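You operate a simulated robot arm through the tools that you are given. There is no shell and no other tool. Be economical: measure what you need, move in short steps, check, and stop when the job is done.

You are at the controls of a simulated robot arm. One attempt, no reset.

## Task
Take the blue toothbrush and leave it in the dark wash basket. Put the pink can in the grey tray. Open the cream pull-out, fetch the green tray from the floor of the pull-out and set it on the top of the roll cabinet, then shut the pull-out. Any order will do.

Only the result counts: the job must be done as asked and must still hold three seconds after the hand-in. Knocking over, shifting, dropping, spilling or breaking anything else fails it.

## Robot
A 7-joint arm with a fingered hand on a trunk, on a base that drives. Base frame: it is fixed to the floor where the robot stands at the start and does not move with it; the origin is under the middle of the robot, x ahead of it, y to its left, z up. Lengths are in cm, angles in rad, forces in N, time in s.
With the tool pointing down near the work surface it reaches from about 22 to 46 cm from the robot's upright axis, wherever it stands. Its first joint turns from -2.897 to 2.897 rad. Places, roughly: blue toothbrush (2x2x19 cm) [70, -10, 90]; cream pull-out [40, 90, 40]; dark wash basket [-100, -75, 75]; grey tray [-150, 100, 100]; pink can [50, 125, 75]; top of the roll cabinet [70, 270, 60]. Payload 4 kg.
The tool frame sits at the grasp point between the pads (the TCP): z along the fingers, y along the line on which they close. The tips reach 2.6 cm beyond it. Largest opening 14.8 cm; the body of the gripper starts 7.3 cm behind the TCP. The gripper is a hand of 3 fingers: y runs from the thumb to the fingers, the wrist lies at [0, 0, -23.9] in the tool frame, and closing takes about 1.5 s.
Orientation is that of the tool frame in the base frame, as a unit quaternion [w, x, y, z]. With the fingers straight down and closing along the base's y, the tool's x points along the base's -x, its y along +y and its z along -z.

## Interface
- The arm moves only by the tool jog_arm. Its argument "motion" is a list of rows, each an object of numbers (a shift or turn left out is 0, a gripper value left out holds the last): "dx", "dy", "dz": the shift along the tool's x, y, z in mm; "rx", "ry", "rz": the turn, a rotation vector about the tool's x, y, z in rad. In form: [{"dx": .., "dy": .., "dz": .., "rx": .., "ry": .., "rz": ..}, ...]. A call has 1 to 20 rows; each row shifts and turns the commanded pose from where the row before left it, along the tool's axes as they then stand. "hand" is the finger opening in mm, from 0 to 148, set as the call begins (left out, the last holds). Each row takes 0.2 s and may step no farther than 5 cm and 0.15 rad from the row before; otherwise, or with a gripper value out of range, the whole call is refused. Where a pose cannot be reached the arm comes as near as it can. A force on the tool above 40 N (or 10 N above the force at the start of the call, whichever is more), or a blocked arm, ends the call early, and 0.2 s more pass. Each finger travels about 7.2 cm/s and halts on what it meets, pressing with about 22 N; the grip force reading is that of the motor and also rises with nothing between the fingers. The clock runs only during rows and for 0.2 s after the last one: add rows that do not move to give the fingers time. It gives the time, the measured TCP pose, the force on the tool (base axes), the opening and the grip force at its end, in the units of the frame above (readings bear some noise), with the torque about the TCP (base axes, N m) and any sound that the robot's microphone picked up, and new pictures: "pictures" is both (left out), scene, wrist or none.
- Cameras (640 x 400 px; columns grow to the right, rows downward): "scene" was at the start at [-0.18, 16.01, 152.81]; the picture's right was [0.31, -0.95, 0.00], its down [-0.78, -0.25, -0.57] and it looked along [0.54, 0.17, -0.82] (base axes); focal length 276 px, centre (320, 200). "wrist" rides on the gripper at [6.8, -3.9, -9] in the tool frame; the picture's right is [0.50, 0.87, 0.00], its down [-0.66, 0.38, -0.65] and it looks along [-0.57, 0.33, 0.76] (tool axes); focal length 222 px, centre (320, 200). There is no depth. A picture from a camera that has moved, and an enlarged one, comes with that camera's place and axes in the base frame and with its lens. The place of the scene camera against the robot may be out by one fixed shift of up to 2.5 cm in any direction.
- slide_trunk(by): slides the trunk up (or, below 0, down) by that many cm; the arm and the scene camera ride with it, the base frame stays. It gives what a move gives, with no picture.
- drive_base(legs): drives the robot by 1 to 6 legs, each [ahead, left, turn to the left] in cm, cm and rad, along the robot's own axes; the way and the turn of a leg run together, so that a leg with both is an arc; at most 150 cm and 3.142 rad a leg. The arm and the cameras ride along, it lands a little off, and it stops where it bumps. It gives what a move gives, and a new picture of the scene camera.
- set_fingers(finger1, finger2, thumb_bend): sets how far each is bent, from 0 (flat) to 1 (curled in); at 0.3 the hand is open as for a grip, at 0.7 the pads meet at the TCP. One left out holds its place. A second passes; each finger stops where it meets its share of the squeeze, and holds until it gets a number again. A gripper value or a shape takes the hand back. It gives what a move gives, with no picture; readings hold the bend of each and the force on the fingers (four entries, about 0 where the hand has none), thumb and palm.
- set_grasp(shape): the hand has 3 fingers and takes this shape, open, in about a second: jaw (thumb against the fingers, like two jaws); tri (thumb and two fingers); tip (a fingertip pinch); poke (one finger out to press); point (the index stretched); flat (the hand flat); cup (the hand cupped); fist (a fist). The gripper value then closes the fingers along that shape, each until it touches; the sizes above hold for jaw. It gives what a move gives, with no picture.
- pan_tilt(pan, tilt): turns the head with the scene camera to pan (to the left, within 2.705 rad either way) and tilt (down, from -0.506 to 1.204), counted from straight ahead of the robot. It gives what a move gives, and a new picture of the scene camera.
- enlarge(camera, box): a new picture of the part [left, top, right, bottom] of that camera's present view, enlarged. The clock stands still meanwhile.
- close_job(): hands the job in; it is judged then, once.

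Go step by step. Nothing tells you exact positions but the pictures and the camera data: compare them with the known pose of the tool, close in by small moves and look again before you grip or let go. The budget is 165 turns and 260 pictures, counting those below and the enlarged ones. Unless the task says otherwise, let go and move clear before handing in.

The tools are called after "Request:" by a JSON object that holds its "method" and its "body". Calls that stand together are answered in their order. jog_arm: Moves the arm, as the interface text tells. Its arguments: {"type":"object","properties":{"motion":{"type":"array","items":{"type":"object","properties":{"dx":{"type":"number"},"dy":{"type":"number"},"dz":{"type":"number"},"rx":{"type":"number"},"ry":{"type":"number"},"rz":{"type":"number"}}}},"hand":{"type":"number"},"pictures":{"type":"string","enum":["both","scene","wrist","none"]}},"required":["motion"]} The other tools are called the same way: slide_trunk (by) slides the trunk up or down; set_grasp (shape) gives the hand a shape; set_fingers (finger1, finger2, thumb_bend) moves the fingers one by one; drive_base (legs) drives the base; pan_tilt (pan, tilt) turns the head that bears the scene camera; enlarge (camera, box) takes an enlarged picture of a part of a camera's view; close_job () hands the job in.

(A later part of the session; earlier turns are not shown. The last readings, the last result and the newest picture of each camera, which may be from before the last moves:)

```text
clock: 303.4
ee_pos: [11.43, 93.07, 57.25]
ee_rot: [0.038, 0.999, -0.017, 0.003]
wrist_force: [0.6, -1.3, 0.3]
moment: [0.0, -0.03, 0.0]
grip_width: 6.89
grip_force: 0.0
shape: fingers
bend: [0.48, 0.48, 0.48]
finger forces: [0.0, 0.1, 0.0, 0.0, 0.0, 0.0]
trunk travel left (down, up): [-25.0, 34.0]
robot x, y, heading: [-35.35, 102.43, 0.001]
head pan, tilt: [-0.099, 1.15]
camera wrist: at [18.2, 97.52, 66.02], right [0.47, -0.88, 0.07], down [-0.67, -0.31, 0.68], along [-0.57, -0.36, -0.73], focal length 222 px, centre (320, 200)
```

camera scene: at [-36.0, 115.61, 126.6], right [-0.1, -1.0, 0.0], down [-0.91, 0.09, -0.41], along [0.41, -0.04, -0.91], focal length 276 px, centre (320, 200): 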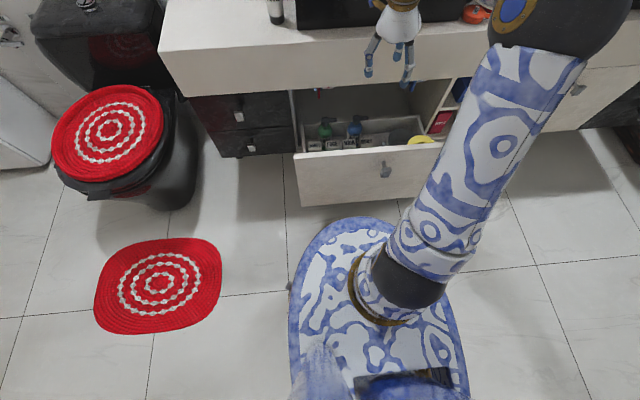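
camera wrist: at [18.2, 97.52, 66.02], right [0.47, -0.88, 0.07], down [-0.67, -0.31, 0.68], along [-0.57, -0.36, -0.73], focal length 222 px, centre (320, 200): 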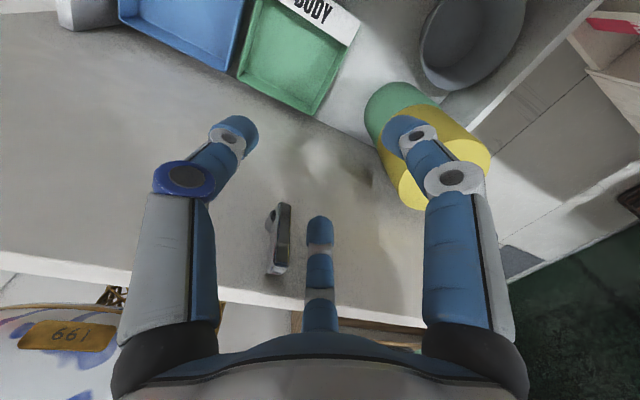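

Request:
{"method": "jog_arm", "body": {"motion": [{"dx": 18, "dy": 12, "rx": 0.075}, {"dz": 40}, {"dz": 40}, {"dz": 40}], "pictures": "wrist"}}

Request:
{"method": "enlarge", "body": {"camera": "wrist", "box": [160, 0, 480, 250]}}

```text
clock: 304.4
ee_pos: [13.68, 92.1, 45.37]
ee_rot: [0.0, 1.0, -0.017, 0.004]
wrist_force: [-0.2, 1.0, 1.0]
moment: [0.0, 0.0, -0.01]
grip_width: 6.9
grip_force: 0.0
shape: fingers
bend: [0.48, 0.48, 0.48]
finger forces: [0.0, 0.1, 0.1, 0.0, 0.0, 0.1]
trunk travel left (down, up): [-25.0, 34.0]
robot x, y, heading: [-34.93, 102.63, 0.006]
head pan, tilt: [-0.099, 1.15]
camera wrist: at [20.37, 95.82, 54.47], right [0.47, -0.88, 0.0], down [-0.67, -0.36, 0.65], along [-0.57, -0.31, -0.76], focal length 222 px, centre (320, 200)
```

wrist: 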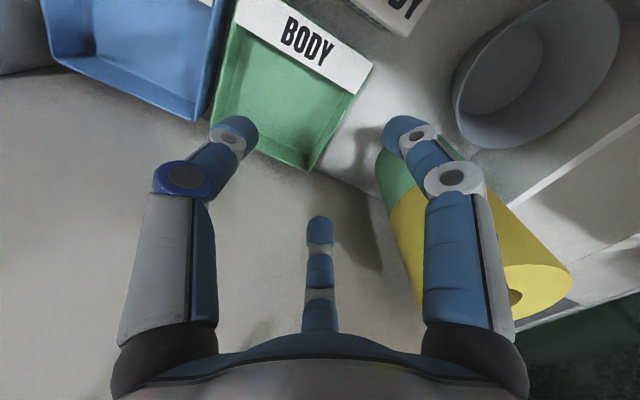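

```text
1.60 times, centred on (320, 125) of wrist
camera zoom: at [20.37, 95.82, 54.47], right [0.47, -0.88, 0.0], down [-0.67, -0.36, 0.65], along [-0.57, -0.31, -0.76], focal length 355 px, centre (320, 320)
```

zoom: 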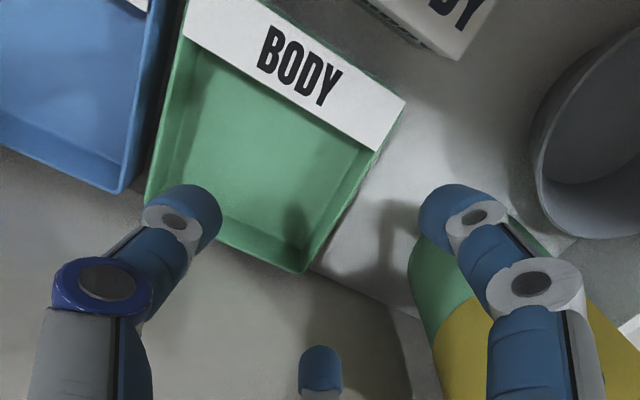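

Request:
{"method": "jog_arm", "body": {"motion": [{"dx": -3, "dy": 11, "dz": 20}, {"dz": 30}, {"dz": 20}], "pictures": "wrist"}}

Request:
{"method": "enlarge", "body": {"camera": "wrist", "box": [160, 0, 480, 250]}}

```text
clock: 305.2
ee_pos: [13.2, 91.02, 38.44]
ee_rot: [0.0, 1.0, -0.016, 0.003]
wrist_force: [-0.5, 0.2, -0.6]
moment: [-0.03, 0.0, 0.01]
grip_width: 6.9
grip_force: 0.1
shape: fingers
bend: [0.48, 0.48, 0.48]
finger forces: [0.1, 0.0, 0.0, 0.1, 0.1, 0.0]
trunk travel left (down, up): [-25.0, 34.0]
robot x, y, heading: [-35.19, 102.35, -0.001]
head pan, tilt: [-0.099, 1.15]
camera wrist: at [19.88, 94.73, 47.52], right [0.47, -0.88, 0.0], down [-0.67, -0.36, 0.65], along [-0.57, -0.31, -0.76], focal length 222 px, centre (320, 200)
```

wrist: 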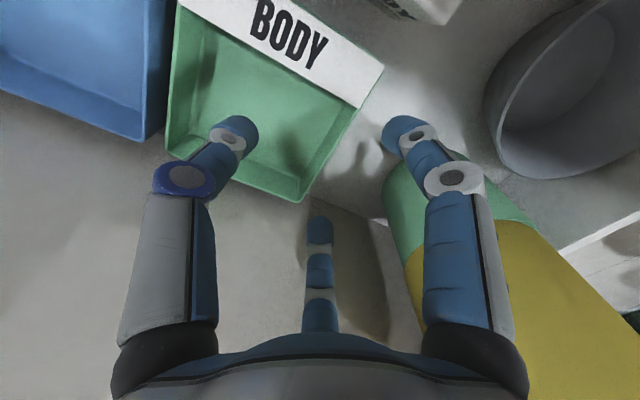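

```text
1.60 times, centred on (320, 125) of wrist
camera zoom: at [19.88, 94.73, 47.52], right [0.47, -0.88, 0.0], down [-0.67, -0.36, 0.65], along [-0.57, -0.31, -0.76], focal length 355 px, centre (320, 320)
```

zoom: 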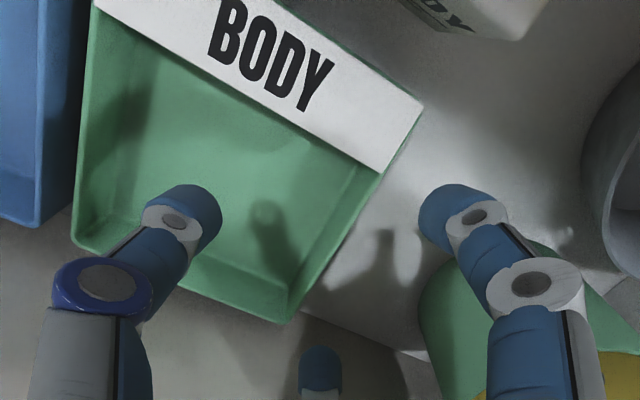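

Request:
{"method": "jog_arm", "body": {"motion": [{"dx": 2, "dy": 1, "dz": 15}, {"dz": 10}], "pictures": "none"}}

Request:
{"method": "jog_arm", "body": {"motion": [{"dz": 7}], "pictures": "wrist"}}

```text
clock: 305.8
ee_pos: [13.31, 90.93, 35.9]
ee_rot: [0.0, 1.0, -0.017, 0.003]
wrist_force: [1.2, 0.0, 0.1]
moment: [0.07, 0.01, -0.01]
grip_width: 6.86
grip_force: 0.1
shape: fingers
bend: [0.48, 0.48, 0.48]
finger forces: [0.0, 0.0, 0.0, 0.1, 0.0, 0.0]
trunk travel left (down, up): [-25.0, 34.0]
robot x, y, heading: [-34.96, 102.58, 0.001]
head pan, tilt: [-0.099, 1.15]
```

```text
clock: 306.2
ee_pos: [13.27, 90.91, 35.07]
ee_rot: [0.0, 1.0, -0.017, 0.004]
wrist_force: [0.3, 0.4, 0.0]
moment: [0.02, 0.02, 0.02]
grip_width: 6.92
grip_force: 0.1
shape: fingers
bend: [0.48, 0.48, 0.48]
finger forces: [0.0, 0.0, 0.0, 0.0, 0.0, 0.1]
trunk travel left (down, up): [-25.0, 34.0]
robot x, y, heading: [-34.9, 102.3, -0.001]
head pan, tilt: [-0.099, 1.15]
camera wrist: at [20.17, 94.57, 44.2], right [0.47, -0.88, 0.0], down [-0.67, -0.36, 0.65], along [-0.57, -0.31, -0.76], focal length 222 px, centre (320, 200)
```

wrist: 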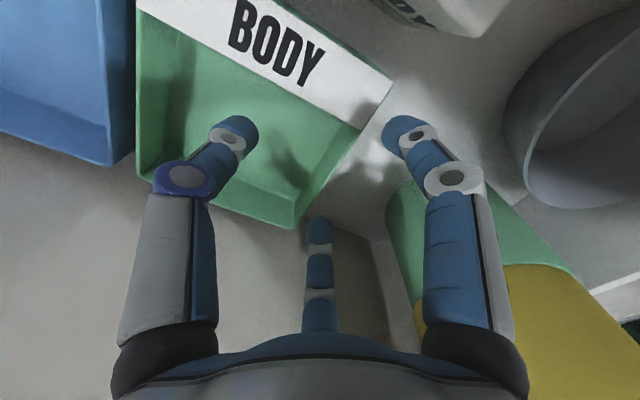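

Request:
{"method": "jog_arm", "body": {"motion": [{"dy": -4, "dz": 6}], "pictures": "none"}}

Request:
{"method": "jog_arm", "body": {"motion": [{"dz": 5}], "pictures": "none"}}

Request:
{"method": "jog_arm", "body": {"motion": [{"dz": 5}], "pictures": "wrist"}}

```text
clock: 306.6
ee_pos: [13.32, 91.22, 34.53]
ee_rot: [0.0, 1.0, -0.017, 0.003]
wrist_force: [-0.6, -0.4, 0.2]
moment: [0.0, 0.01, -0.01]
grip_width: 6.88
grip_force: 0.0
shape: fingers
bend: [0.48, 0.48, 0.48]
finger forces: [0.0, 0.1, 0.1, 0.0, 0.1, 0.0]
trunk travel left (down, up): [-25.0, 34.0]
robot x, y, heading: [-34.92, 102.58, 0.005]
head pan, tilt: [-0.099, 1.15]
```

```text
clock: 307.0
ee_pos: [13.35, 91.34, 34.03]
ee_rot: [0.0, 1.0, -0.017, 0.003]
wrist_force: [0.7, -0.3, 1.3]
moment: [-0.08, 0.04, 0.0]
grip_width: 6.88
grip_force: 0.5
shape: fingers
bend: [0.48, 0.48, 0.48]
finger forces: [0.1, 0.7, 0.0, 0.0, 0.0, 0.0]
trunk travel left (down, up): [-25.0, 34.0]
robot x, y, heading: [-34.78, 102.54, -0.001]
head pan, tilt: [-0.099, 1.15]
```

```text
clock: 307.4
ee_pos: [13.4, 91.12, 33.6]
ee_rot: [0.0, 1.0, -0.017, 0.003]
wrist_force: [-0.1, -0.3, 0.2]
moment: [-0.01, 0.0, 0.0]
grip_width: 6.86
grip_force: 0.3
shape: fingers
bend: [0.48, 0.48, 0.48]
finger forces: [0.0, 0.6, 0.0, 0.1, 0.0, 0.1]
trunk travel left (down, up): [-25.0, 34.0]
robot x, y, heading: [-34.47, 102.24, -0.003]
head pan, tilt: [-0.099, 1.15]
camera wrist: at [20.15, 94.95, 42.65], right [0.47, -0.88, 0.0], down [-0.67, -0.36, 0.65], along [-0.57, -0.31, -0.76], focal length 222 px, centre (320, 200)
```

wrist: 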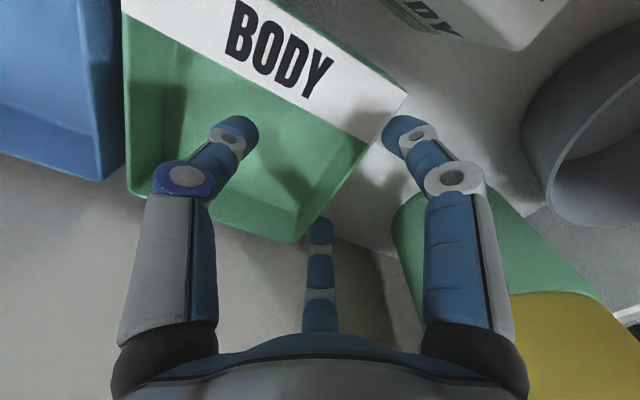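

Wall is between thumb and fingers; close.

Request:
{"method": "jog_arm", "body": {"motion": [{}, {}, {}, {}, {}, {}, {}], "hand": 0, "pictures": "wrist"}}

```text
clock: 309.0
ee_pos: [13.38, 91.36, 33.43]
ee_rot: [0.0, 1.0, -0.017, 0.004]
wrist_force: [0.1, 0.8, 0.3]
moment: [-0.02, -0.02, 0.01]
grip_width: 0.33
grip_force: 21.7
shape: jaw
bend: [0.73, 0.81, 0.68]
finger forces: [0.1, 0.1, 0.0, 0.0, 0.1, 0.0]
trunk travel left (down, up): [-25.0, 34.0]
robot x, y, heading: [-34.99, 102.34, 0.005]
head pan, tilt: [-0.099, 1.15]
camera wrist: at [20.14, 94.97, 42.64], right [0.47, -0.88, 0.0], down [-0.67, -0.36, 0.65], along [-0.57, -0.31, -0.76], focal length 222 px, centre (320, 200)
```

wrist: 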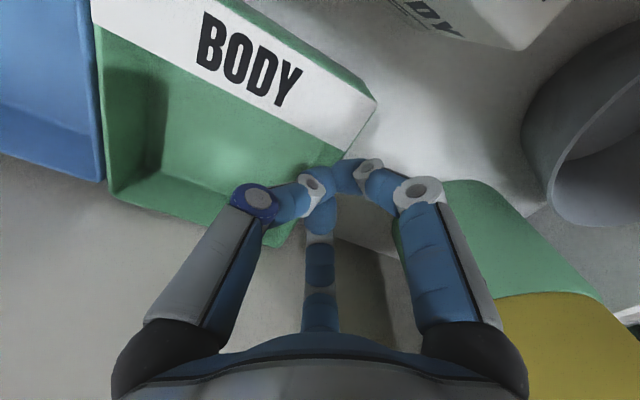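

It closed above the rim. Reopen, go lower and try again.

Request:
{"method": "set_fingers", "body": {"finger1": 0.48, "finger2": 0.48, "thumb_bend": 0.48}}

Request:
{"method": "jog_arm", "body": {"motion": [{"dy": -5}, {"dz": 7}, {"dz": 6}], "pictures": "wrist"}}

```text
clock: 310.0
ee_pos: [13.34, 91.23, 33.65]
ee_rot: [0.0, 1.0, -0.017, 0.005]
wrist_force: [-0.2, 2.3, 11.2]
moment: [0.02, 0.19, -0.05]
grip_width: 6.82
grip_force: 5.3
shape: fingers
bend: [0.48, 0.79, 0.48]
finger forces: [0.1, 10.9, 0.0, 0.0, 0.0, 0.0]
trunk travel left (down, up): [-25.0, 34.0]
robot x, y, heading: [-34.94, 102.33, 0.0]
head pan, tilt: [-0.099, 1.15]
```

```text
clock: 310.8
ee_pos: [13.27, 91.88, 32.22]
ee_rot: [0.001, 1.0, -0.017, 0.003]
wrist_force: [1.8, -4.1, 10.7]
moment: [-0.08, 0.09, 0.06]
grip_width: 6.87
grip_force: 5.6
shape: fingers
bend: [0.48, 0.9, 0.48]
finger forces: [0.1, 11.6, 0.0, 0.0, 0.0, 0.0]
trunk travel left (down, up): [-25.0, 34.0]
robot x, y, heading: [-35.14, 102.13, -0.002]
head pan, tilt: [-0.099, 1.15]
camera wrist: at [20.12, 95.49, 41.33], right [0.47, -0.88, 0.0], down [-0.67, -0.36, 0.65], along [-0.57, -0.31, -0.76], focal length 222 px, centre (320, 200)
```

wrist: 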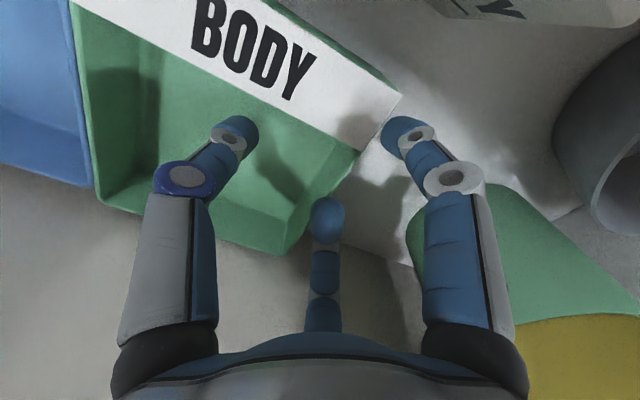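

Request:
{"method": "jog_arm", "body": {"motion": [{"dz": -30}, {"dz": -20}], "pictures": "none"}}

Request:
{"method": "set_fingers", "body": {"finger1": 0.44, "finger2": 0.44, "thumb_bend": 0.44}}

Request:
{"method": "jog_arm", "body": {"motion": [{"dx": 5, "dy": 9, "dz": 10}], "pictures": "wrist"}}

Request:
{"method": "enlarge", "body": {"camera": "wrist", "box": [120, 0, 440, 260]}}

```text
clock: 311.4
ee_pos: [13.38, 92.03, 37.23]
ee_rot: [-0.001, 1.0, -0.016, 0.003]
wrist_force: [-0.3, -0.6, -0.1]
moment: [0.03, 0.0, -0.02]
grip_width: 6.82
grip_force: 0.0
shape: fingers
bend: [0.48, 0.48, 0.48]
finger forces: [0.0, 0.0, 0.0, 0.0, 0.0, 0.0]
trunk travel left (down, up): [-25.0, 34.0]
robot x, y, heading: [-35.01, 102.42, 0.002]
head pan, tilt: [-0.099, 1.15]
```

```text
clock: 312.4
ee_pos: [13.48, 91.92, 37.23]
ee_rot: [0.0, 1.0, -0.016, 0.004]
wrist_force: [-0.4, 0.3, 0.1]
moment: [-0.02, 0.02, -0.01]
grip_width: 8.15
grip_force: 0.1
shape: fingers
bend: [0.44, 0.44, 0.44]
finger forces: [0.0, 0.0, 0.0, 0.1, 0.0, 0.1]
trunk travel left (down, up): [-25.0, 34.0]
robot x, y, heading: [-34.93, 102.29, 0.003]
head pan, tilt: [-0.099, 1.15]
```

```text
clock: 312.8
ee_pos: [13.92, 90.83, 36.1]
ee_rot: [0.0, 1.0, -0.016, 0.004]
wrist_force: [0.0, 0.4, -0.2]
moment: [0.01, -0.01, 0.01]
grip_width: 8.16
grip_force: 0.0
shape: fingers
bend: [0.44, 0.44, 0.44]
finger forces: [0.0, 0.0, 0.1, 0.0, 0.0, 0.0]
trunk travel left (down, up): [-25.0, 34.0]
robot x, y, heading: [-35.07, 102.46, 0.003]
head pan, tilt: [-0.099, 1.15]
camera wrist: at [20.66, 94.59, 45.25], right [0.47, -0.88, 0.0], down [-0.67, -0.36, 0.65], along [-0.57, -0.31, -0.76], focal length 222 px, centre (320, 200)
```

wrist: 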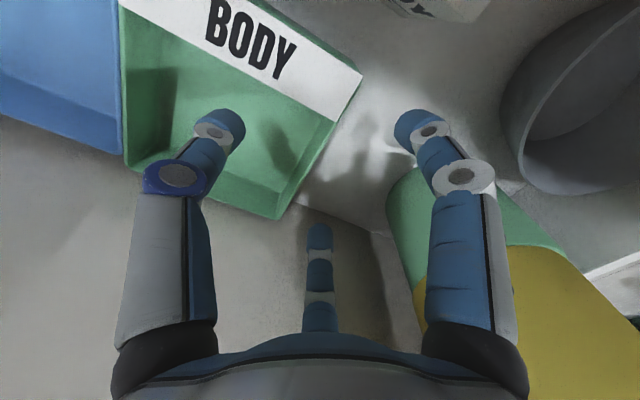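

```text
1.54 times, centred on (280, 130) of wrist
camera zoom: at [20.66, 94.59, 45.25], right [0.47, -0.88, 0.0], down [-0.67, -0.36, 0.65], along [-0.57, -0.31, -0.76], focal length 342 px, centre (382, 308)
```

zoom: 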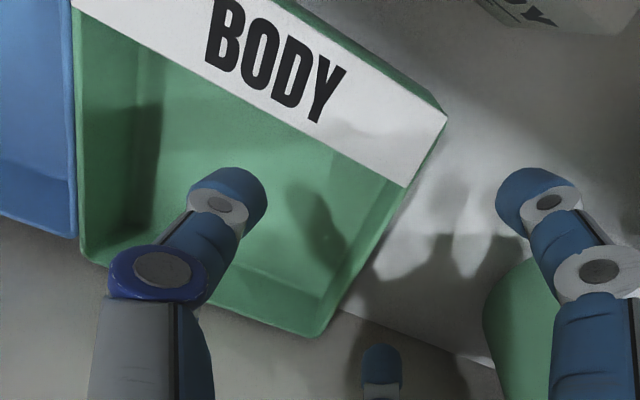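

Rim is at about z = 32 (lower than I thought), wall at y = 91.5. Lower further before closing.

Request:
{"method": "jog_arm", "body": {"motion": [{"dx": -8, "dy": -2, "dz": 18}, {"dz": 14}], "pictures": "none"}}

Request:
{"method": "jog_arm", "body": {"motion": [{"dz": 8}], "pictures": "none"}}

Request:
{"method": "jog_arm", "body": {"motion": [{"dz": 6}], "pictures": "wrist"}}

```text
clock: 313.4
ee_pos: [13.12, 90.99, 32.95]
ee_rot: [0.0, 1.0, -0.017, 0.003]
wrist_force: [-0.7, 0.8, -0.4]
moment: [-0.03, 0.01, 0.03]
grip_width: 8.17
grip_force: 0.2
shape: fingers
bend: [0.44, 0.44, 0.44]
finger forces: [0.0, 0.0, 0.1, 0.0, 0.0, 0.0]
trunk travel left (down, up): [-25.0, 34.0]
robot x, y, heading: [-34.68, 102.33, 0.0]
head pan, tilt: [-0.099, 1.15]
```

```text
clock: 313.8
ee_pos: [13.12, 91.01, 32.19]
ee_rot: [0.0, 1.0, -0.016, 0.004]
wrist_force: [0.2, -0.3, -0.6]
moment: [0.02, -0.01, 0.01]
grip_width: 8.13
grip_force: 0.0
shape: fingers
bend: [0.44, 0.44, 0.44]
finger forces: [0.1, 0.1, 0.0, 0.0, 0.0, 0.1]
trunk travel left (down, up): [-25.0, 34.0]
robot x, y, heading: [-34.99, 102.35, -0.001]
head pan, tilt: [-0.099, 1.15]
```

```text
clock: 314.2
ee_pos: [13.19, 91.07, 31.46]
ee_rot: [0.0, 1.0, -0.016, 0.003]
wrist_force: [1.0, -0.4, -0.1]
moment: [0.02, -0.02, -0.02]
grip_width: 8.17
grip_force: 0.1
shape: fingers
bend: [0.44, 0.44, 0.44]
finger forces: [0.0, 0.1, 0.1, 0.1, 0.0, 0.0]
trunk travel left (down, up): [-25.0, 34.0]
robot x, y, heading: [-34.55, 102.72, 0.002]
head pan, tilt: [-0.099, 1.15]
camera wrist: at [19.87, 94.76, 40.66], right [0.47, -0.88, 0.0], down [-0.67, -0.36, 0.65], along [-0.57, -0.31, -0.76], focal length 222 px, centre (320, 200)
```

wrist: 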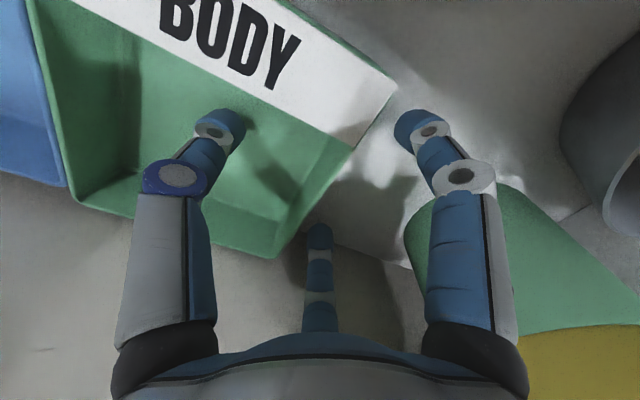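

Request:
{"method": "jog_arm", "body": {"motion": [{"dy": -2, "dz": 6}], "pictures": "none"}}

Request:
{"method": "jog_arm", "body": {"motion": [{"dz": 5}], "pictures": "none"}}

Request:
{"method": "jog_arm", "body": {"motion": [{"dz": 4}], "pictures": "none"}}

```text
clock: 314.6
ee_pos: [13.06, 91.3, 31.05]
ee_rot: [0.0, 1.0, -0.016, 0.004]
wrist_force: [0.3, 0.6, 0.4]
moment: [-0.01, -0.01, 0.0]
grip_width: 8.14
grip_force: 0.0
shape: fingers
bend: [0.44, 0.44, 0.44]
finger forces: [0.0, 0.0, 0.1, 0.0, 0.0, 0.0]
trunk travel left (down, up): [-25.0, 34.0]
robot x, y, heading: [-34.65, 102.43, -0.001]
head pan, tilt: [-0.099, 1.15]
```

```text
clock: 315.0
ee_pos: [13.13, 91.27, 30.78]
ee_rot: [0.0, 1.0, -0.017, 0.008]
wrist_force: [1.6, -3.9, 34.2]
moment: [1.98, -0.01, -0.08]
grip_width: 8.23
grip_force: 16.7
shape: fingers
bend: [0.44, 0.44, 0.43]
finger forces: [0.0, 0.1, 0.0, 0.0, 34.3, 0.0]
trunk travel left (down, up): [-25.0, 34.0]
robot x, y, heading: [-35.22, 102.2, 0.005]
head pan, tilt: [-0.099, 1.15]
```

```text
clock: 315.3
ee_pos: [13.57, 91.2, 30.74]
ee_rot: [0.0, 1.0, -0.019, 0.009]
wrist_force: [2.6, -3.3, 30.0]
moment: [1.75, -0.02, -0.15]
grip_width: 8.28
grip_force: 15.1
shape: fingers
bend: [0.44, 0.44, 0.43]
finger forces: [0.1, 0.0, 0.0, 0.1, 29.5, 0.1]
trunk travel left (down, up): [-25.0, 34.0]
robot x, y, heading: [-34.84, 102.36, -0.004]
head pan, tilt: [-0.099, 1.15]
stopped in row 1: the force on the tool passed its limit (the readings are from after the stop); the commanded pose is now the measured one
```

Request:
{"method": "jog_arm", "body": {"motion": [{"dx": -3, "dz": -6}], "pictures": "none"}}

Request:
{"method": "set_fingers", "body": {"finger1": 0.8, "finger2": 0.8, "thumb_bend": 0.72}}

Request:
{"method": "jog_arm", "body": {"motion": [{}], "pictures": "wrist"}}

```text
clock: 315.7
ee_pos: [12.92, 91.06, 31.16]
ee_rot: [0.0, 1.0, -0.016, 0.006]
wrist_force: [-0.2, 0.6, 0.3]
moment: [-0.02, -0.02, -0.03]
grip_width: 8.19
grip_force: 0.1
shape: fingers
bend: [0.44, 0.44, 0.44]
finger forces: [0.0, 0.0, 0.0, 0.0, 0.0, 0.0]
trunk travel left (down, up): [-25.0, 34.0]
robot x, y, heading: [-35.14, 102.4, -0.002]
head pan, tilt: [-0.099, 1.15]
```

```text
clock: 316.7
ee_pos: [12.96, 91.08, 31.17]
ee_rot: [0.0, 1.0, -0.017, 0.006]
wrist_force: [-0.3, -0.8, -0.9]
moment: [-0.01, -0.01, 0.01]
grip_width: 0.07
grip_force: 3.7
shape: fingers
bend: [0.73, 0.73, 0.69]
finger forces: [0.2, 0.0, 0.0, 0.0, 7.3, 0.0]
trunk travel left (down, up): [-25.0, 34.0]
robot x, y, heading: [-34.42, 102.39, -0.001]
head pan, tilt: [-0.099, 1.15]
```

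```text
clock: 317.1
ee_pos: [12.91, 91.09, 31.27]
ee_rot: [-0.001, 1.0, -0.017, 0.006]
wrist_force: [0.0, 0.1, -0.7]
moment: [0.04, -0.03, 0.0]
grip_width: 0.08
grip_force: 3.6
shape: fingers
bend: [0.73, 0.73, 0.69]
finger forces: [0.0, 0.0, 0.0, 0.1, 7.3, 0.0]
trunk travel left (down, up): [-25.0, 34.0]
robot x, y, heading: [-34.94, 102.51, 0.002]
head pan, tilt: [-0.099, 1.15]
camera wrist: at [19.73, 94.81, 40.36], right [0.47, -0.88, 0.01], down [-0.68, -0.36, 0.65], along [-0.57, -0.31, -0.76], focal length 222 px, centre (320, 200)
```

wrist: 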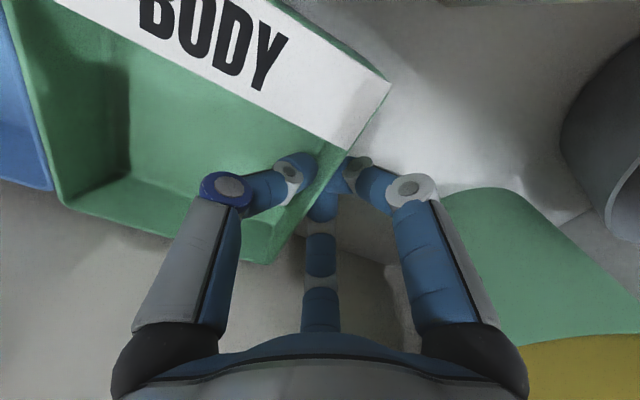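

Request:
{"method": "jog_arm", "body": {"motion": [{}, {}, {}, {}, {}], "hand": 0, "pictures": "none"}}

Request:
{"method": "jog_arm", "body": {"motion": [{"dz": -10}, {"dz": -10}], "pictures": "wrist"}}

```text
clock: 318.3
ee_pos: [12.97, 91.18, 31.16]
ee_rot: [-0.001, 1.0, -0.018, 0.006]
wrist_force: [-0.6, 0.3, 0.3]
moment: [0.02, -0.02, 0.01]
grip_width: 0.18
grip_force: 22.0
shape: jaw
bend: [0.72, 0.72, 0.7]
finger forces: [20.2, 19.8, 0.0, 0.0, 20.6, 0.0]
trunk travel left (down, up): [-25.0, 34.0]
robot x, y, heading: [-35.07, 102.41, 0.001]
head pan, tilt: [-0.099, 1.15]
```

```text
clock: 318.9
ee_pos: [12.92, 91.28, 33.16]
ee_rot: [0.0, 1.0, -0.018, 0.006]
wrist_force: [-0.5, 0.5, -2.0]
moment: [-0.07, 0.01, 0.01]
grip_width: 0.18
grip_force: 22.1
shape: jaw
bend: [0.72, 0.72, 0.7]
finger forces: [0.0, 0.1, 0.0, 0.0, 20.6, 0.0]
trunk travel left (down, up): [-25.0, 34.0]
robot x, y, heading: [-34.82, 102.84, 0.001]
head pan, tilt: [-0.099, 1.15]
camera wrist: at [19.7, 94.98, 42.31], right [0.47, -0.88, 0.01], down [-0.68, -0.36, 0.65], along [-0.57, -0.31, -0.76], focal length 222 px, centre (320, 200)
```

wrist: 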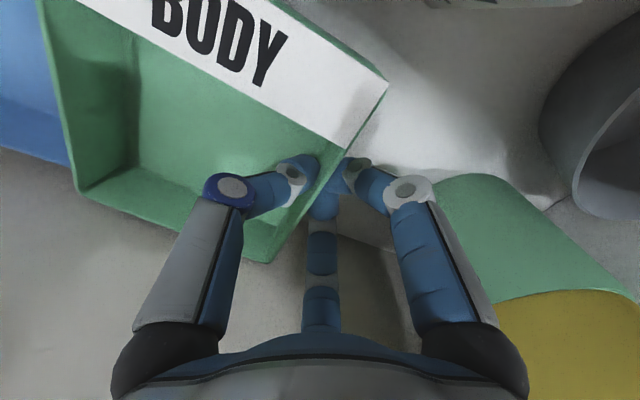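

The tray is held and rising. Lift it straight out.

Request:
{"method": "jog_arm", "body": {"motion": [{"dz": -25}, {"dz": -25}, {"dz": -25}, {"dz": -25}], "pictures": "wrist"}}

```text
clock: 319.9
ee_pos: [12.83, 91.15, 43.12]
ee_rot: [0.001, 1.0, -0.017, 0.006]
wrist_force: [0.2, -0.4, -1.5]
moment: [-0.08, 0.02, 0.04]
grip_width: 0.22
grip_force: 22.0
shape: jaw
bend: [0.72, 0.72, 0.7]
finger forces: [0.0, 0.0, 0.0, 0.0, 20.5, 0.0]
trunk travel left (down, up): [-25.0, 34.0]
robot x, y, heading: [-35.16, 102.5, 0.0]
head pan, tilt: [-0.099, 1.15]
camera wrist: at [19.64, 94.78, 52.21], right [0.47, -0.88, 0.01], down [-0.68, -0.36, 0.65], along [-0.57, -0.31, -0.76], focal length 222 px, centre (320, 200)
```

wrist: 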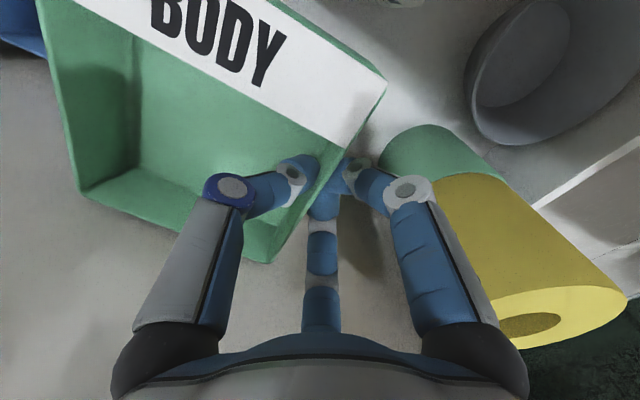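

Request:
{"method": "jog_arm", "body": {"motion": [{"dz": -40}, {"dz": -40}, {"dz": -40}, {"dz": -40}], "pictures": "none"}}

Request:
{"method": "slide_trunk", "body": {"by": 25}}

Request:
{"method": "drive_base", "body": {"legs": [[-15, 0, 0]]}}

Request:
{"method": "jog_arm", "body": {"motion": [{}], "pictures": "wrist"}}

```text
clock: 320.9
ee_pos: [12.42, 91.14, 59.28]
ee_rot: [0.0, 1.0, -0.017, 0.004]
wrist_force: [-1.4, 0.0, -6.8]
moment: [-0.28, -0.19, 0.14]
grip_width: 0.17
grip_force: 22.3
shape: jaw
bend: [0.72, 0.72, 0.7]
finger forces: [0.0, 0.0, 0.0, 0.1, 23.8, 0.1]
trunk travel left (down, up): [-25.0, 34.0]
robot x, y, heading: [-34.81, 102.39, 0.002]
head pan, tilt: [-0.099, 1.15]
```

```text
clock: 323.5
ee_pos: [12.39, 91.24, 84.31]
ee_rot: [0.0, 1.0, -0.018, 0.007]
wrist_force: [0.7, 0.3, -1.5]
moment: [-0.06, 0.0, 0.01]
grip_width: 0.12
grip_force: 21.7
shape: jaw
bend: [0.72, 0.72, 0.7]
finger forces: [1.5, 0.0, 0.0, 0.1, 25.7, 0.1]
trunk travel left (down, up): [-50.0, 9.0]
robot x, y, heading: [-34.82, 102.5, 0.003]
head pan, tilt: [-0.099, 1.15]
```

```text
clock: 324.9
ee_pos: [-2.86, 91.08, 84.32]
ee_rot: [0.001, 1.0, -0.017, 0.007]
wrist_force: [-0.2, -0.1, -1.0]
moment: [-0.06, 0.03, 0.04]
grip_width: 0.12
grip_force: 21.4
shape: jaw
bend: [0.72, 0.72, 0.7]
finger forces: [1.5, 0.0, 0.0, 0.0, 25.6, 0.0]
trunk travel left (down, up): [-50.0, 9.0]
robot x, y, heading: [-50.1, 102.48, 0.003]
head pan, tilt: [-0.099, 1.15]
camera scene: at [-51.2, 115.58, 151.6], right [-0.1, -1.0, 0.0], down [-0.91, 0.09, -0.41], along [0.41, -0.04, -0.91], focal length 276 px, centre (320, 200)
```

scene: 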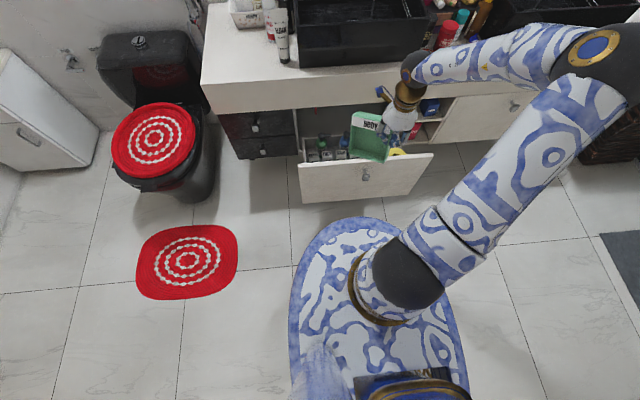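

```text
clock: 325.3
ee_pos: [-2.73, 91.05, 84.31]
ee_rot: [0.0, 1.0, -0.018, 0.006]
wrist_force: [0.6, 0.4, -1.3]
moment: [-0.06, 0.05, 0.0]
grip_width: 0.14
grip_force: 22.1
shape: jaw
bend: [0.72, 0.72, 0.7]
finger forces: [1.6, 0.1, 0.1, 0.0, 25.6, 0.1]
trunk travel left (down, up): [-50.0, 9.0]
robot x, y, heading: [-50.19, 102.21, 0.003]
head pan, tilt: [-0.099, 1.15]
camera wrist: at [3.96, 94.85, 93.41], right [0.47, -0.88, 0.01], down [-0.68, -0.36, 0.65], along [-0.57, -0.31, -0.76], focal length 222 px, centre (320, 200)
```

wrist: 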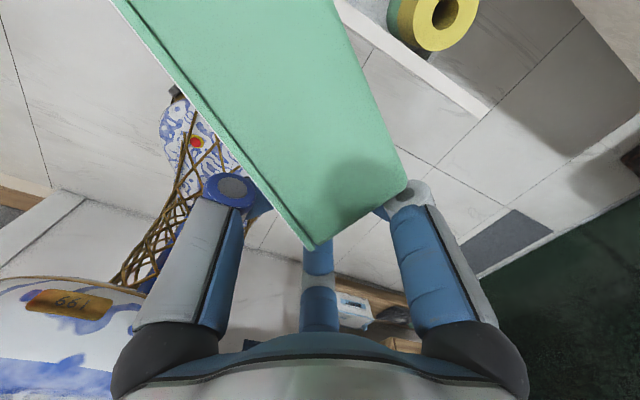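

The tray has swivelled in the grip. Let me look closely.

Request:
{"method": "enlarge", "body": {"camera": "scene", "box": [320, 60, 460, 200]}}

Request:
{"method": "pan_tilt", "body": {"pan": -0.3, "tilt": 0.8}}

Request:
{"method": "enlarge", "body": {"camera": "scene", "box": [220, 100, 420, 260]}}

```text
2.86 times, centred on (390, 130) of scene
camera zoom: at [-51.16, 115.58, 151.6], right [-0.1, -1.0, 0.0], down [-0.91, 0.09, -0.41], along [0.41, -0.04, -0.91], focal length 789 px, centre (120, 400)
```

zoom: 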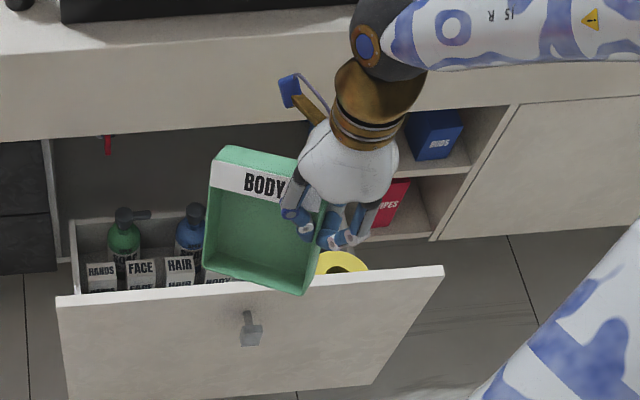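

```text
clock: 326.1
ee_pos: [-2.75, 91.21, 84.25]
ee_rot: [0.0, 1.0, -0.017, 0.006]
wrist_force: [0.6, 1.1, -1.3]
moment: [-0.09, 0.04, -0.01]
grip_width: 0.17
grip_force: 21.8
shape: jaw
bend: [0.72, 0.72, 0.7]
finger forces: [1.5, 0.1, 0.0, 0.0, 25.6, 0.0]
trunk travel left (down, up): [-50.0, 9.0]
robot x, y, heading: [-50.14, 102.28, 0.002]
head pan, tilt: [-0.3, 0.799]
camera scene: at [-49.39, 113.79, 154.08], right [-0.29, -0.96, 0.0], down [-0.69, 0.21, -0.7], along [0.67, -0.2, -0.72], focal length 276 px, centre (320, 200)
```

scene: 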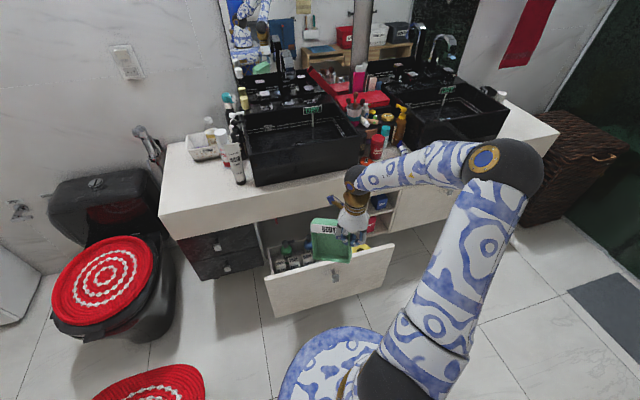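

```text
2.50 times, centred on (320, 180) of scene
camera zoom: at [-49.39, 113.79, 154.08], right [-0.29, -0.96, 0.0], down [-0.69, 0.21, -0.7], along [0.67, -0.2, -0.72], focal length 691 px, centre (320, 250)
```

zoom: 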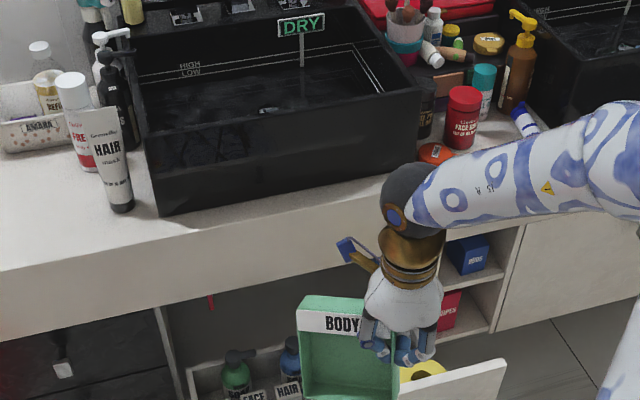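

The tray is held but tipped ~40° (label side up); lowering it onto the cabinet will level it. Drive toward the roll cabinet now.

Request:
{"method": "drive_base", "body": {"legs": [[0, 0, 1.568], [35, 26, 0], [70, 2, 0]]}}

Request:
{"method": "pan_tilt", "body": {"pan": -0.9, "tilt": 0.9}}

```text
clock: 336.0
ee_pos: [-60.77, 254.91, 84.17]
ee_rot: [-0.004, 0.74, 0.673, 0.004]
wrist_force: [0.4, 0.5, -1.5]
moment: [-0.02, -0.05, 0.0]
grip_width: 0.11
grip_force: 22.2
shape: jaw
bend: [0.72, 0.72, 0.7]
finger forces: [1.2, 0.0, 0.1, 0.1, 24.3, 0.0]
trunk travel left (down, up): [-50.0, 9.0]
robot x, y, heading: [-75.11, 208.28, 1.511]
head pan, tilt: [-0.3, 0.799]
camera scene: at [-88.4, 209.55, 154.08], right [0.94, -0.35, 0.0], down [-0.25, -0.67, -0.7], along [0.25, 0.65, -0.72], focal length 276 px, centre (320, 200)
```

scene: 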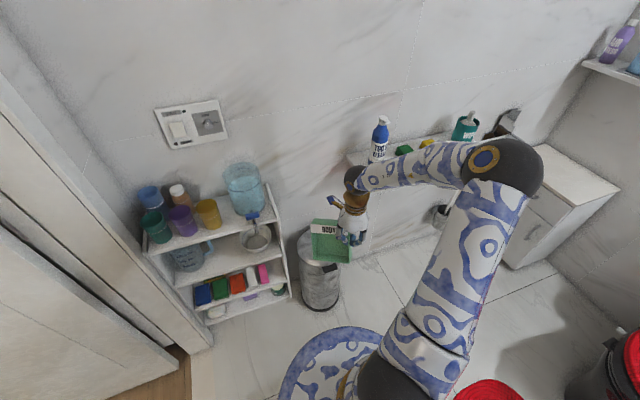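

```text
clock: 337.0
ee_pos: [-60.76, 254.95, 84.29]
ee_rot: [-0.004, 0.739, 0.673, 0.004]
wrist_force: [-0.2, 0.1, -1.6]
moment: [-0.06, -0.05, -0.02]
grip_width: 0.11
grip_force: 21.8
shape: jaw
bend: [0.72, 0.72, 0.7]
finger forces: [1.2, 0.1, 0.0, 0.0, 24.4, 0.0]
trunk travel left (down, up): [-50.0, 9.0]
robot x, y, heading: [-74.9, 208.27, 1.512]
head pan, tilt: [-0.901, 0.901]
camera scene: at [-85.05, 206.33, 153.29], right [0.57, -0.82, 0.0], down [-0.64, -0.45, -0.62], along [0.51, 0.36, -0.78], focal length 276 px, centre (320, 200)
```

scene: 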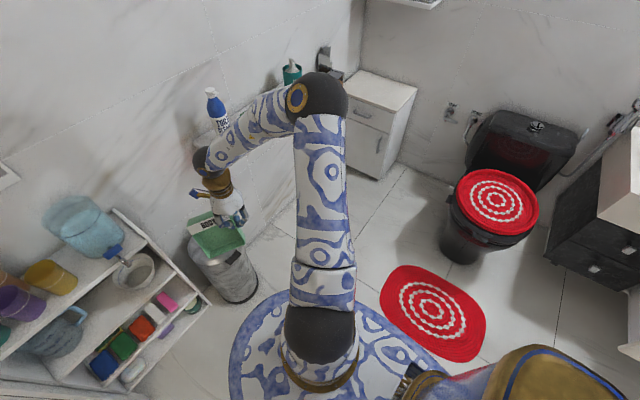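

Request:
{"method": "drive_base", "body": {"legs": [[4, -7, 0], [0, 0, -1.512]]}}

Request:
{"method": "pan_tilt", "body": {"pan": 0.5, "tilt": 1.1}}

```text
clock: 341.8
ee_pos: [-20.26, 200.82, 84.4]
ee_rot: [0.0, 1.0, -0.017, 0.006]
wrist_force: [-0.5, 0.5, -2.3]
moment: [-0.07, 0.03, 0.01]
grip_width: 0.11
grip_force: 21.9
shape: jaw
bend: [0.72, 0.72, 0.7]
finger forces: [0.9, 0.1, 0.0, 0.0, 23.3, 0.0]
trunk travel left (down, up): [-50.0, 9.0]
robot x, y, heading: [-67.77, 212.31, 0.001]
head pan, tilt: [-0.901, 0.901]
camera scene: at [-69.89, 219.9, 153.29], right [-0.78, -0.62, 0.0], down [-0.49, 0.61, -0.62], along [0.39, -0.49, -0.78], focal length 276 px, centre (320, 200)
```

scene: 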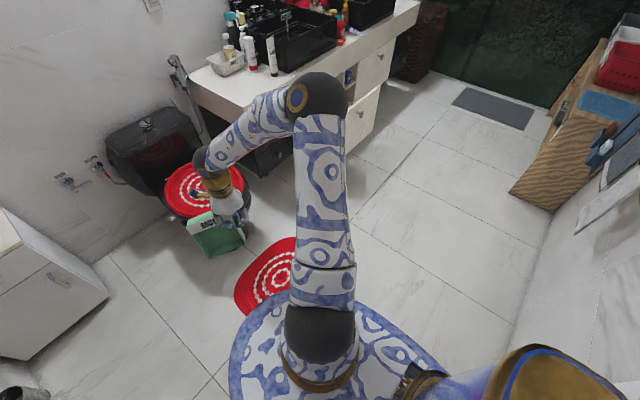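

```text
clock: 343.3
ee_pos: [-20.31, 200.79, 84.17]
ee_rot: [0.0, 1.0, -0.016, 0.007]
wrist_force: [-0.2, -0.4, -0.7]
moment: [-0.09, 0.07, 0.0]
grip_width: 0.11
grip_force: 21.8
shape: jaw
bend: [0.72, 0.72, 0.7]
finger forces: [1.0, 0.0, 0.1, 0.1, 23.3, 0.0]
trunk travel left (down, up): [-50.0, 9.0]
robot x, y, heading: [-67.33, 211.92, 0.004]
head pan, tilt: [0.499, 1.1]
camera scene: at [-69.06, 228.84, 151.91], right [0.48, -0.88, 0.0], down [-0.78, -0.43, -0.45], along [0.4, 0.22, -0.89], focal length 276 px, centre (320, 200)
```

scene: 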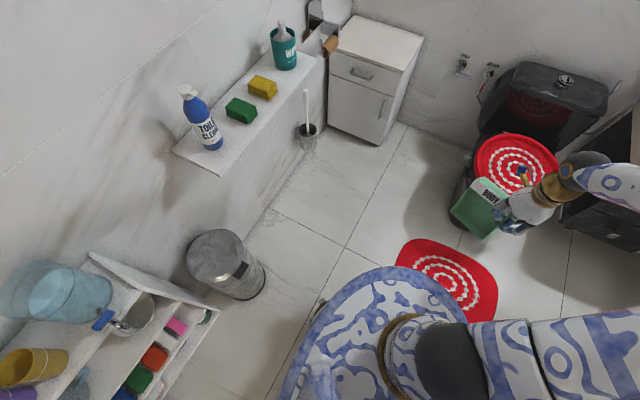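

Request:
{"method": "drive_base", "body": {"legs": [[20, 22, 0], [30, 1, 0]]}}

Request:
{"method": "pan_tilt", "body": {"pan": 0.9, "tilt": 1.15}}

```text
clock: 347.0
ee_pos: [29.98, 223.41, 84.32]
ee_rot: [-0.001, 1.0, -0.021, 0.006]
wrist_force: [0.2, -0.4, -0.7]
moment: [-0.04, 0.07, 0.03]
grip_width: 0.1
grip_force: 22.0
shape: jaw
bend: [0.72, 0.72, 0.7]
finger forces: [1.0, 0.1, 0.1, 0.0, 23.3, 0.0]
trunk travel left (down, up): [-50.0, 9.0]
robot x, y, heading: [-17.05, 234.87, -0.003]
head pan, tilt: [0.499, 1.1]
camera scene: at [-18.65, 251.81, 151.91], right [0.47, -0.88, 0.0], down [-0.79, -0.42, -0.45], along [0.4, 0.21, -0.89], focal length 276 px, centre (320, 200)
```

scene: 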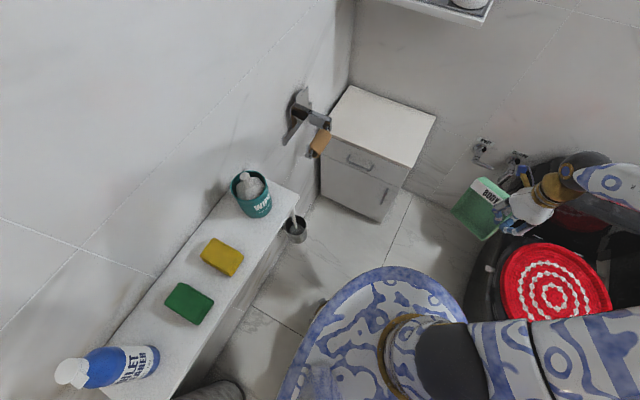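

```text
clock: 347.8
ee_pos: [29.89, 223.36, 84.19]
ee_rot: [0.001, 1.0, -0.021, 0.006]
wrist_force: [0.3, -0.2, -1.5]
moment: [-0.11, 0.04, 0.01]
grip_width: 0.11
grip_force: 21.7
shape: jaw
bend: [0.72, 0.72, 0.7]
finger forces: [1.0, 0.1, 0.0, 0.0, 23.4, 0.0]
trunk travel left (down, up): [-50.0, 9.0]
robot x, y, heading: [-17.55, 235.01, -0.0]
head pan, tilt: [0.901, 1.15]
camera scene: at [-20.5, 253.47, 151.6], right [0.78, -0.63, 0.0], down [-0.57, -0.71, -0.41], along [0.26, 0.32, -0.91], focal length 276 px, centre (320, 200)
```

scene: 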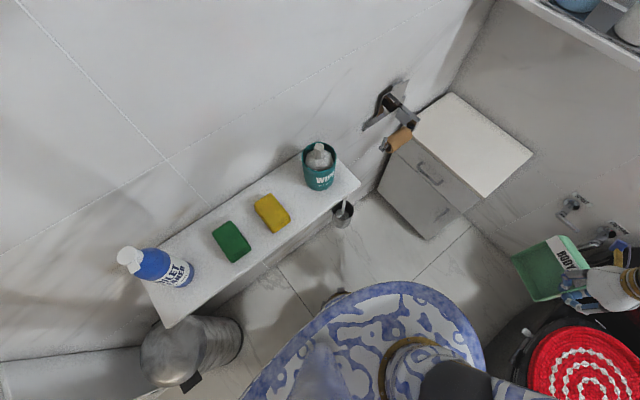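

Request:
{"method": "drive_base", "body": {"legs": [[8, 17, 0], [12, 0, 0]]}}

Request:
{"method": "jog_arm", "body": {"motion": [{"dx": 20, "dy": -40}, {"dx": 20, "dy": -40}, {"dx": 20, "dy": -40}, {"dx": 20, "dy": -40}], "pictures": "both"}}

```text
clock: 350.2
ee_pos: [50.16, 240.31, 84.35]
ee_rot: [0.0, 1.0, -0.022, 0.006]
wrist_force: [0.2, 0.0, -1.2]
moment: [-0.04, 0.05, -0.02]
grip_width: 0.13
grip_force: 21.9
shape: jaw
bend: [0.72, 0.72, 0.7]
finger forces: [1.0, 0.0, 0.0, 0.1, 23.5, 0.1]
trunk travel left (down, up): [-50.0, 9.0]
robot x, y, heading: [3.09, 251.62, -0.008]
head pan, tilt: [0.901, 1.15]
camera scene: at [-0.09, 270.39, 151.6], right [0.78, -0.63, 0.0], down [-0.57, -0.71, -0.41], along [0.26, 0.32, -0.91], focal length 276 px, centre (320, 200)
```

scene: 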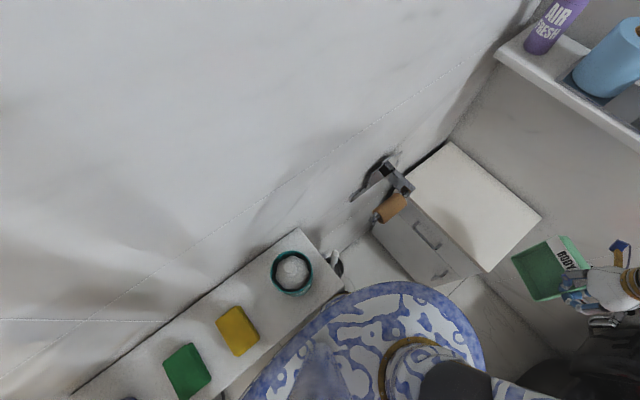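

```text
clock: 351.2
ee_pos: [58.72, 255.95, 84.65]
ee_rot: [0.0, 1.0, -0.022, 0.005]
wrist_force: [0.9, -0.2, -0.9]
moment: [-0.07, 0.06, -0.01]
grip_width: 0.11
grip_force: 21.6
shape: jaw
bend: [0.72, 0.72, 0.7]
finger forces: [0.8, 0.0, 0.0, 0.1, 23.3, 0.1]
trunk travel left (down, up): [-50.0, 9.0]
robot x, y, heading: [3.19, 251.88, -0.009]
head pan, tilt: [0.901, 1.15]
camera scene: at [-0.1, 270.42, 151.59], right [0.78, -0.63, 0.0], down [-0.57, -0.71, -0.41], along [0.26, 0.32, -0.91], focal length 276 px, centre (320, 200)
camera wrist: at [65.52, 259.47, 93.65], right [0.46, -0.89, 0.01], down [-0.68, -0.35, 0.65], along [-0.57, -0.3, -0.76], focal length 222 px, centre (320, 200)
```

scene: 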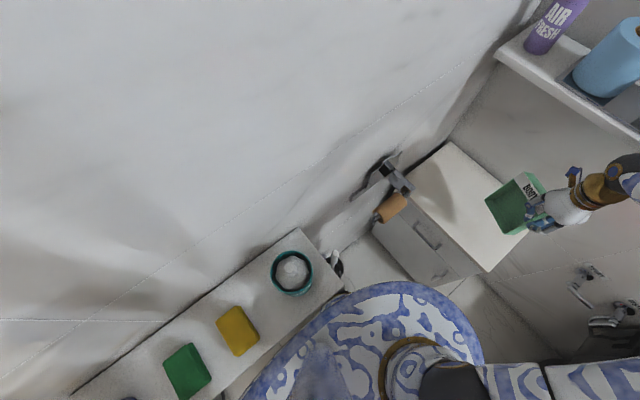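
wrist: 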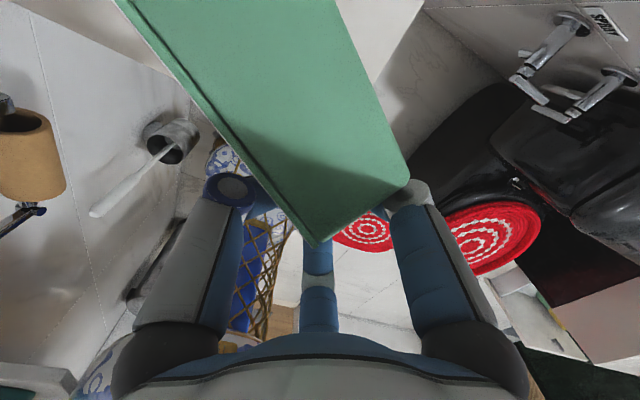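

The tray is tipped about 60°, so I'll turn the hand half round and pitch it forward so that the tray comes level. First retract and pitch.

Request:
{"method": "jog_arm", "body": {"motion": [{"dx": -30, "dz": -35}, {"dx": -30, "dz": -35}, {"dx": -30, "dz": -35}, {"dx": -20, "dz": -35}, {"ry": 0.14}, {"ry": 0.14}, {"ry": 0.14}, {"ry": 0.14}, {"ry": 0.14}, {"ry": 0.14}], "pictures": "none"}}

Request:
{"method": "jog_arm", "body": {"motion": [{"rz": -0.15}, {"rz": -0.15}, {"rz": -0.15}, {"rz": -0.15}, {"rz": -0.15}, {"rz": -0.15}, {"rz": -0.15}, {"rz": -0.15}, {"rz": -0.15}, {"rz": -0.15}], "pictures": "both"}}

```text
clock: 353.4
ee_pos: [50.66, 257.19, 99.18]
ee_rot: [0.008, 0.911, -0.019, 0.411]
wrist_force: [0.0, -0.4, -2.0]
moment: [-0.06, 0.04, 0.02]
grip_width: 0.1
grip_force: 22.0
shape: jaw
bend: [0.72, 0.72, 0.7]
finger forces: [0.0, 0.0, 0.1, 0.1, 21.6, 0.0]
out of reach, approached as far as the arm can: row 10
trunk travel left (down, up): [-50.0, 9.0]
robot x, y, heading: [3.12, 251.6, -0.006]
head pan, tilt: [0.901, 1.15]
```

```text
clock: 355.6
ee_pos: [50.61, 257.03, 99.22]
ee_rot: [0.288, 0.679, 0.607, 0.296]
wrist_force: [0.2, -0.6, -2.3]
moment: [-0.03, 0.0, -0.03]
grip_width: 0.13
grip_force: 21.6
shape: jaw
bend: [0.72, 0.72, 0.7]
finger forces: [0.0, 0.0, 0.0, 0.1, 22.1, 0.0]
trunk travel left (down, up): [-50.0, 9.0]
robot x, y, heading: [2.79, 251.88, -0.01]
head pan, tilt: [0.901, 1.15]
camera scene: at [-0.14, 270.41, 151.6], right [0.78, -0.63, 0.0], down [-0.57, -0.71, -0.41], along [0.26, 0.32, -0.91], focal length 276 px, centre (320, 200)
camera wrist: at [41.88, 264.62, 102.71], right [0.61, 0.41, 0.68], down [-0.3, -0.67, 0.68], along [0.73, -0.62, -0.28], focal length 222 px, centre (320, 200)
```

scene: 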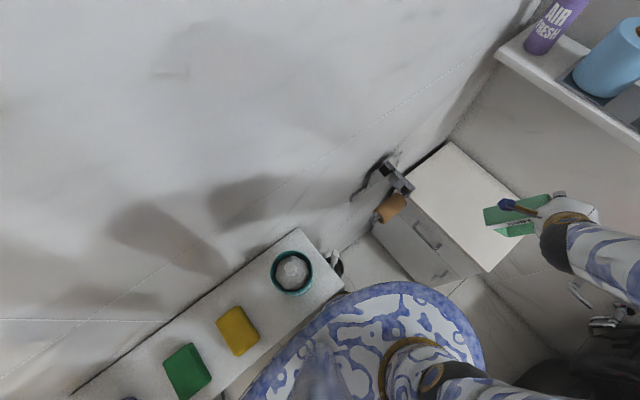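
wrist: 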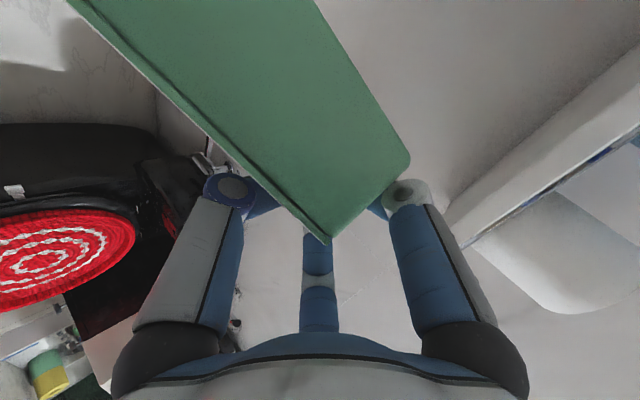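

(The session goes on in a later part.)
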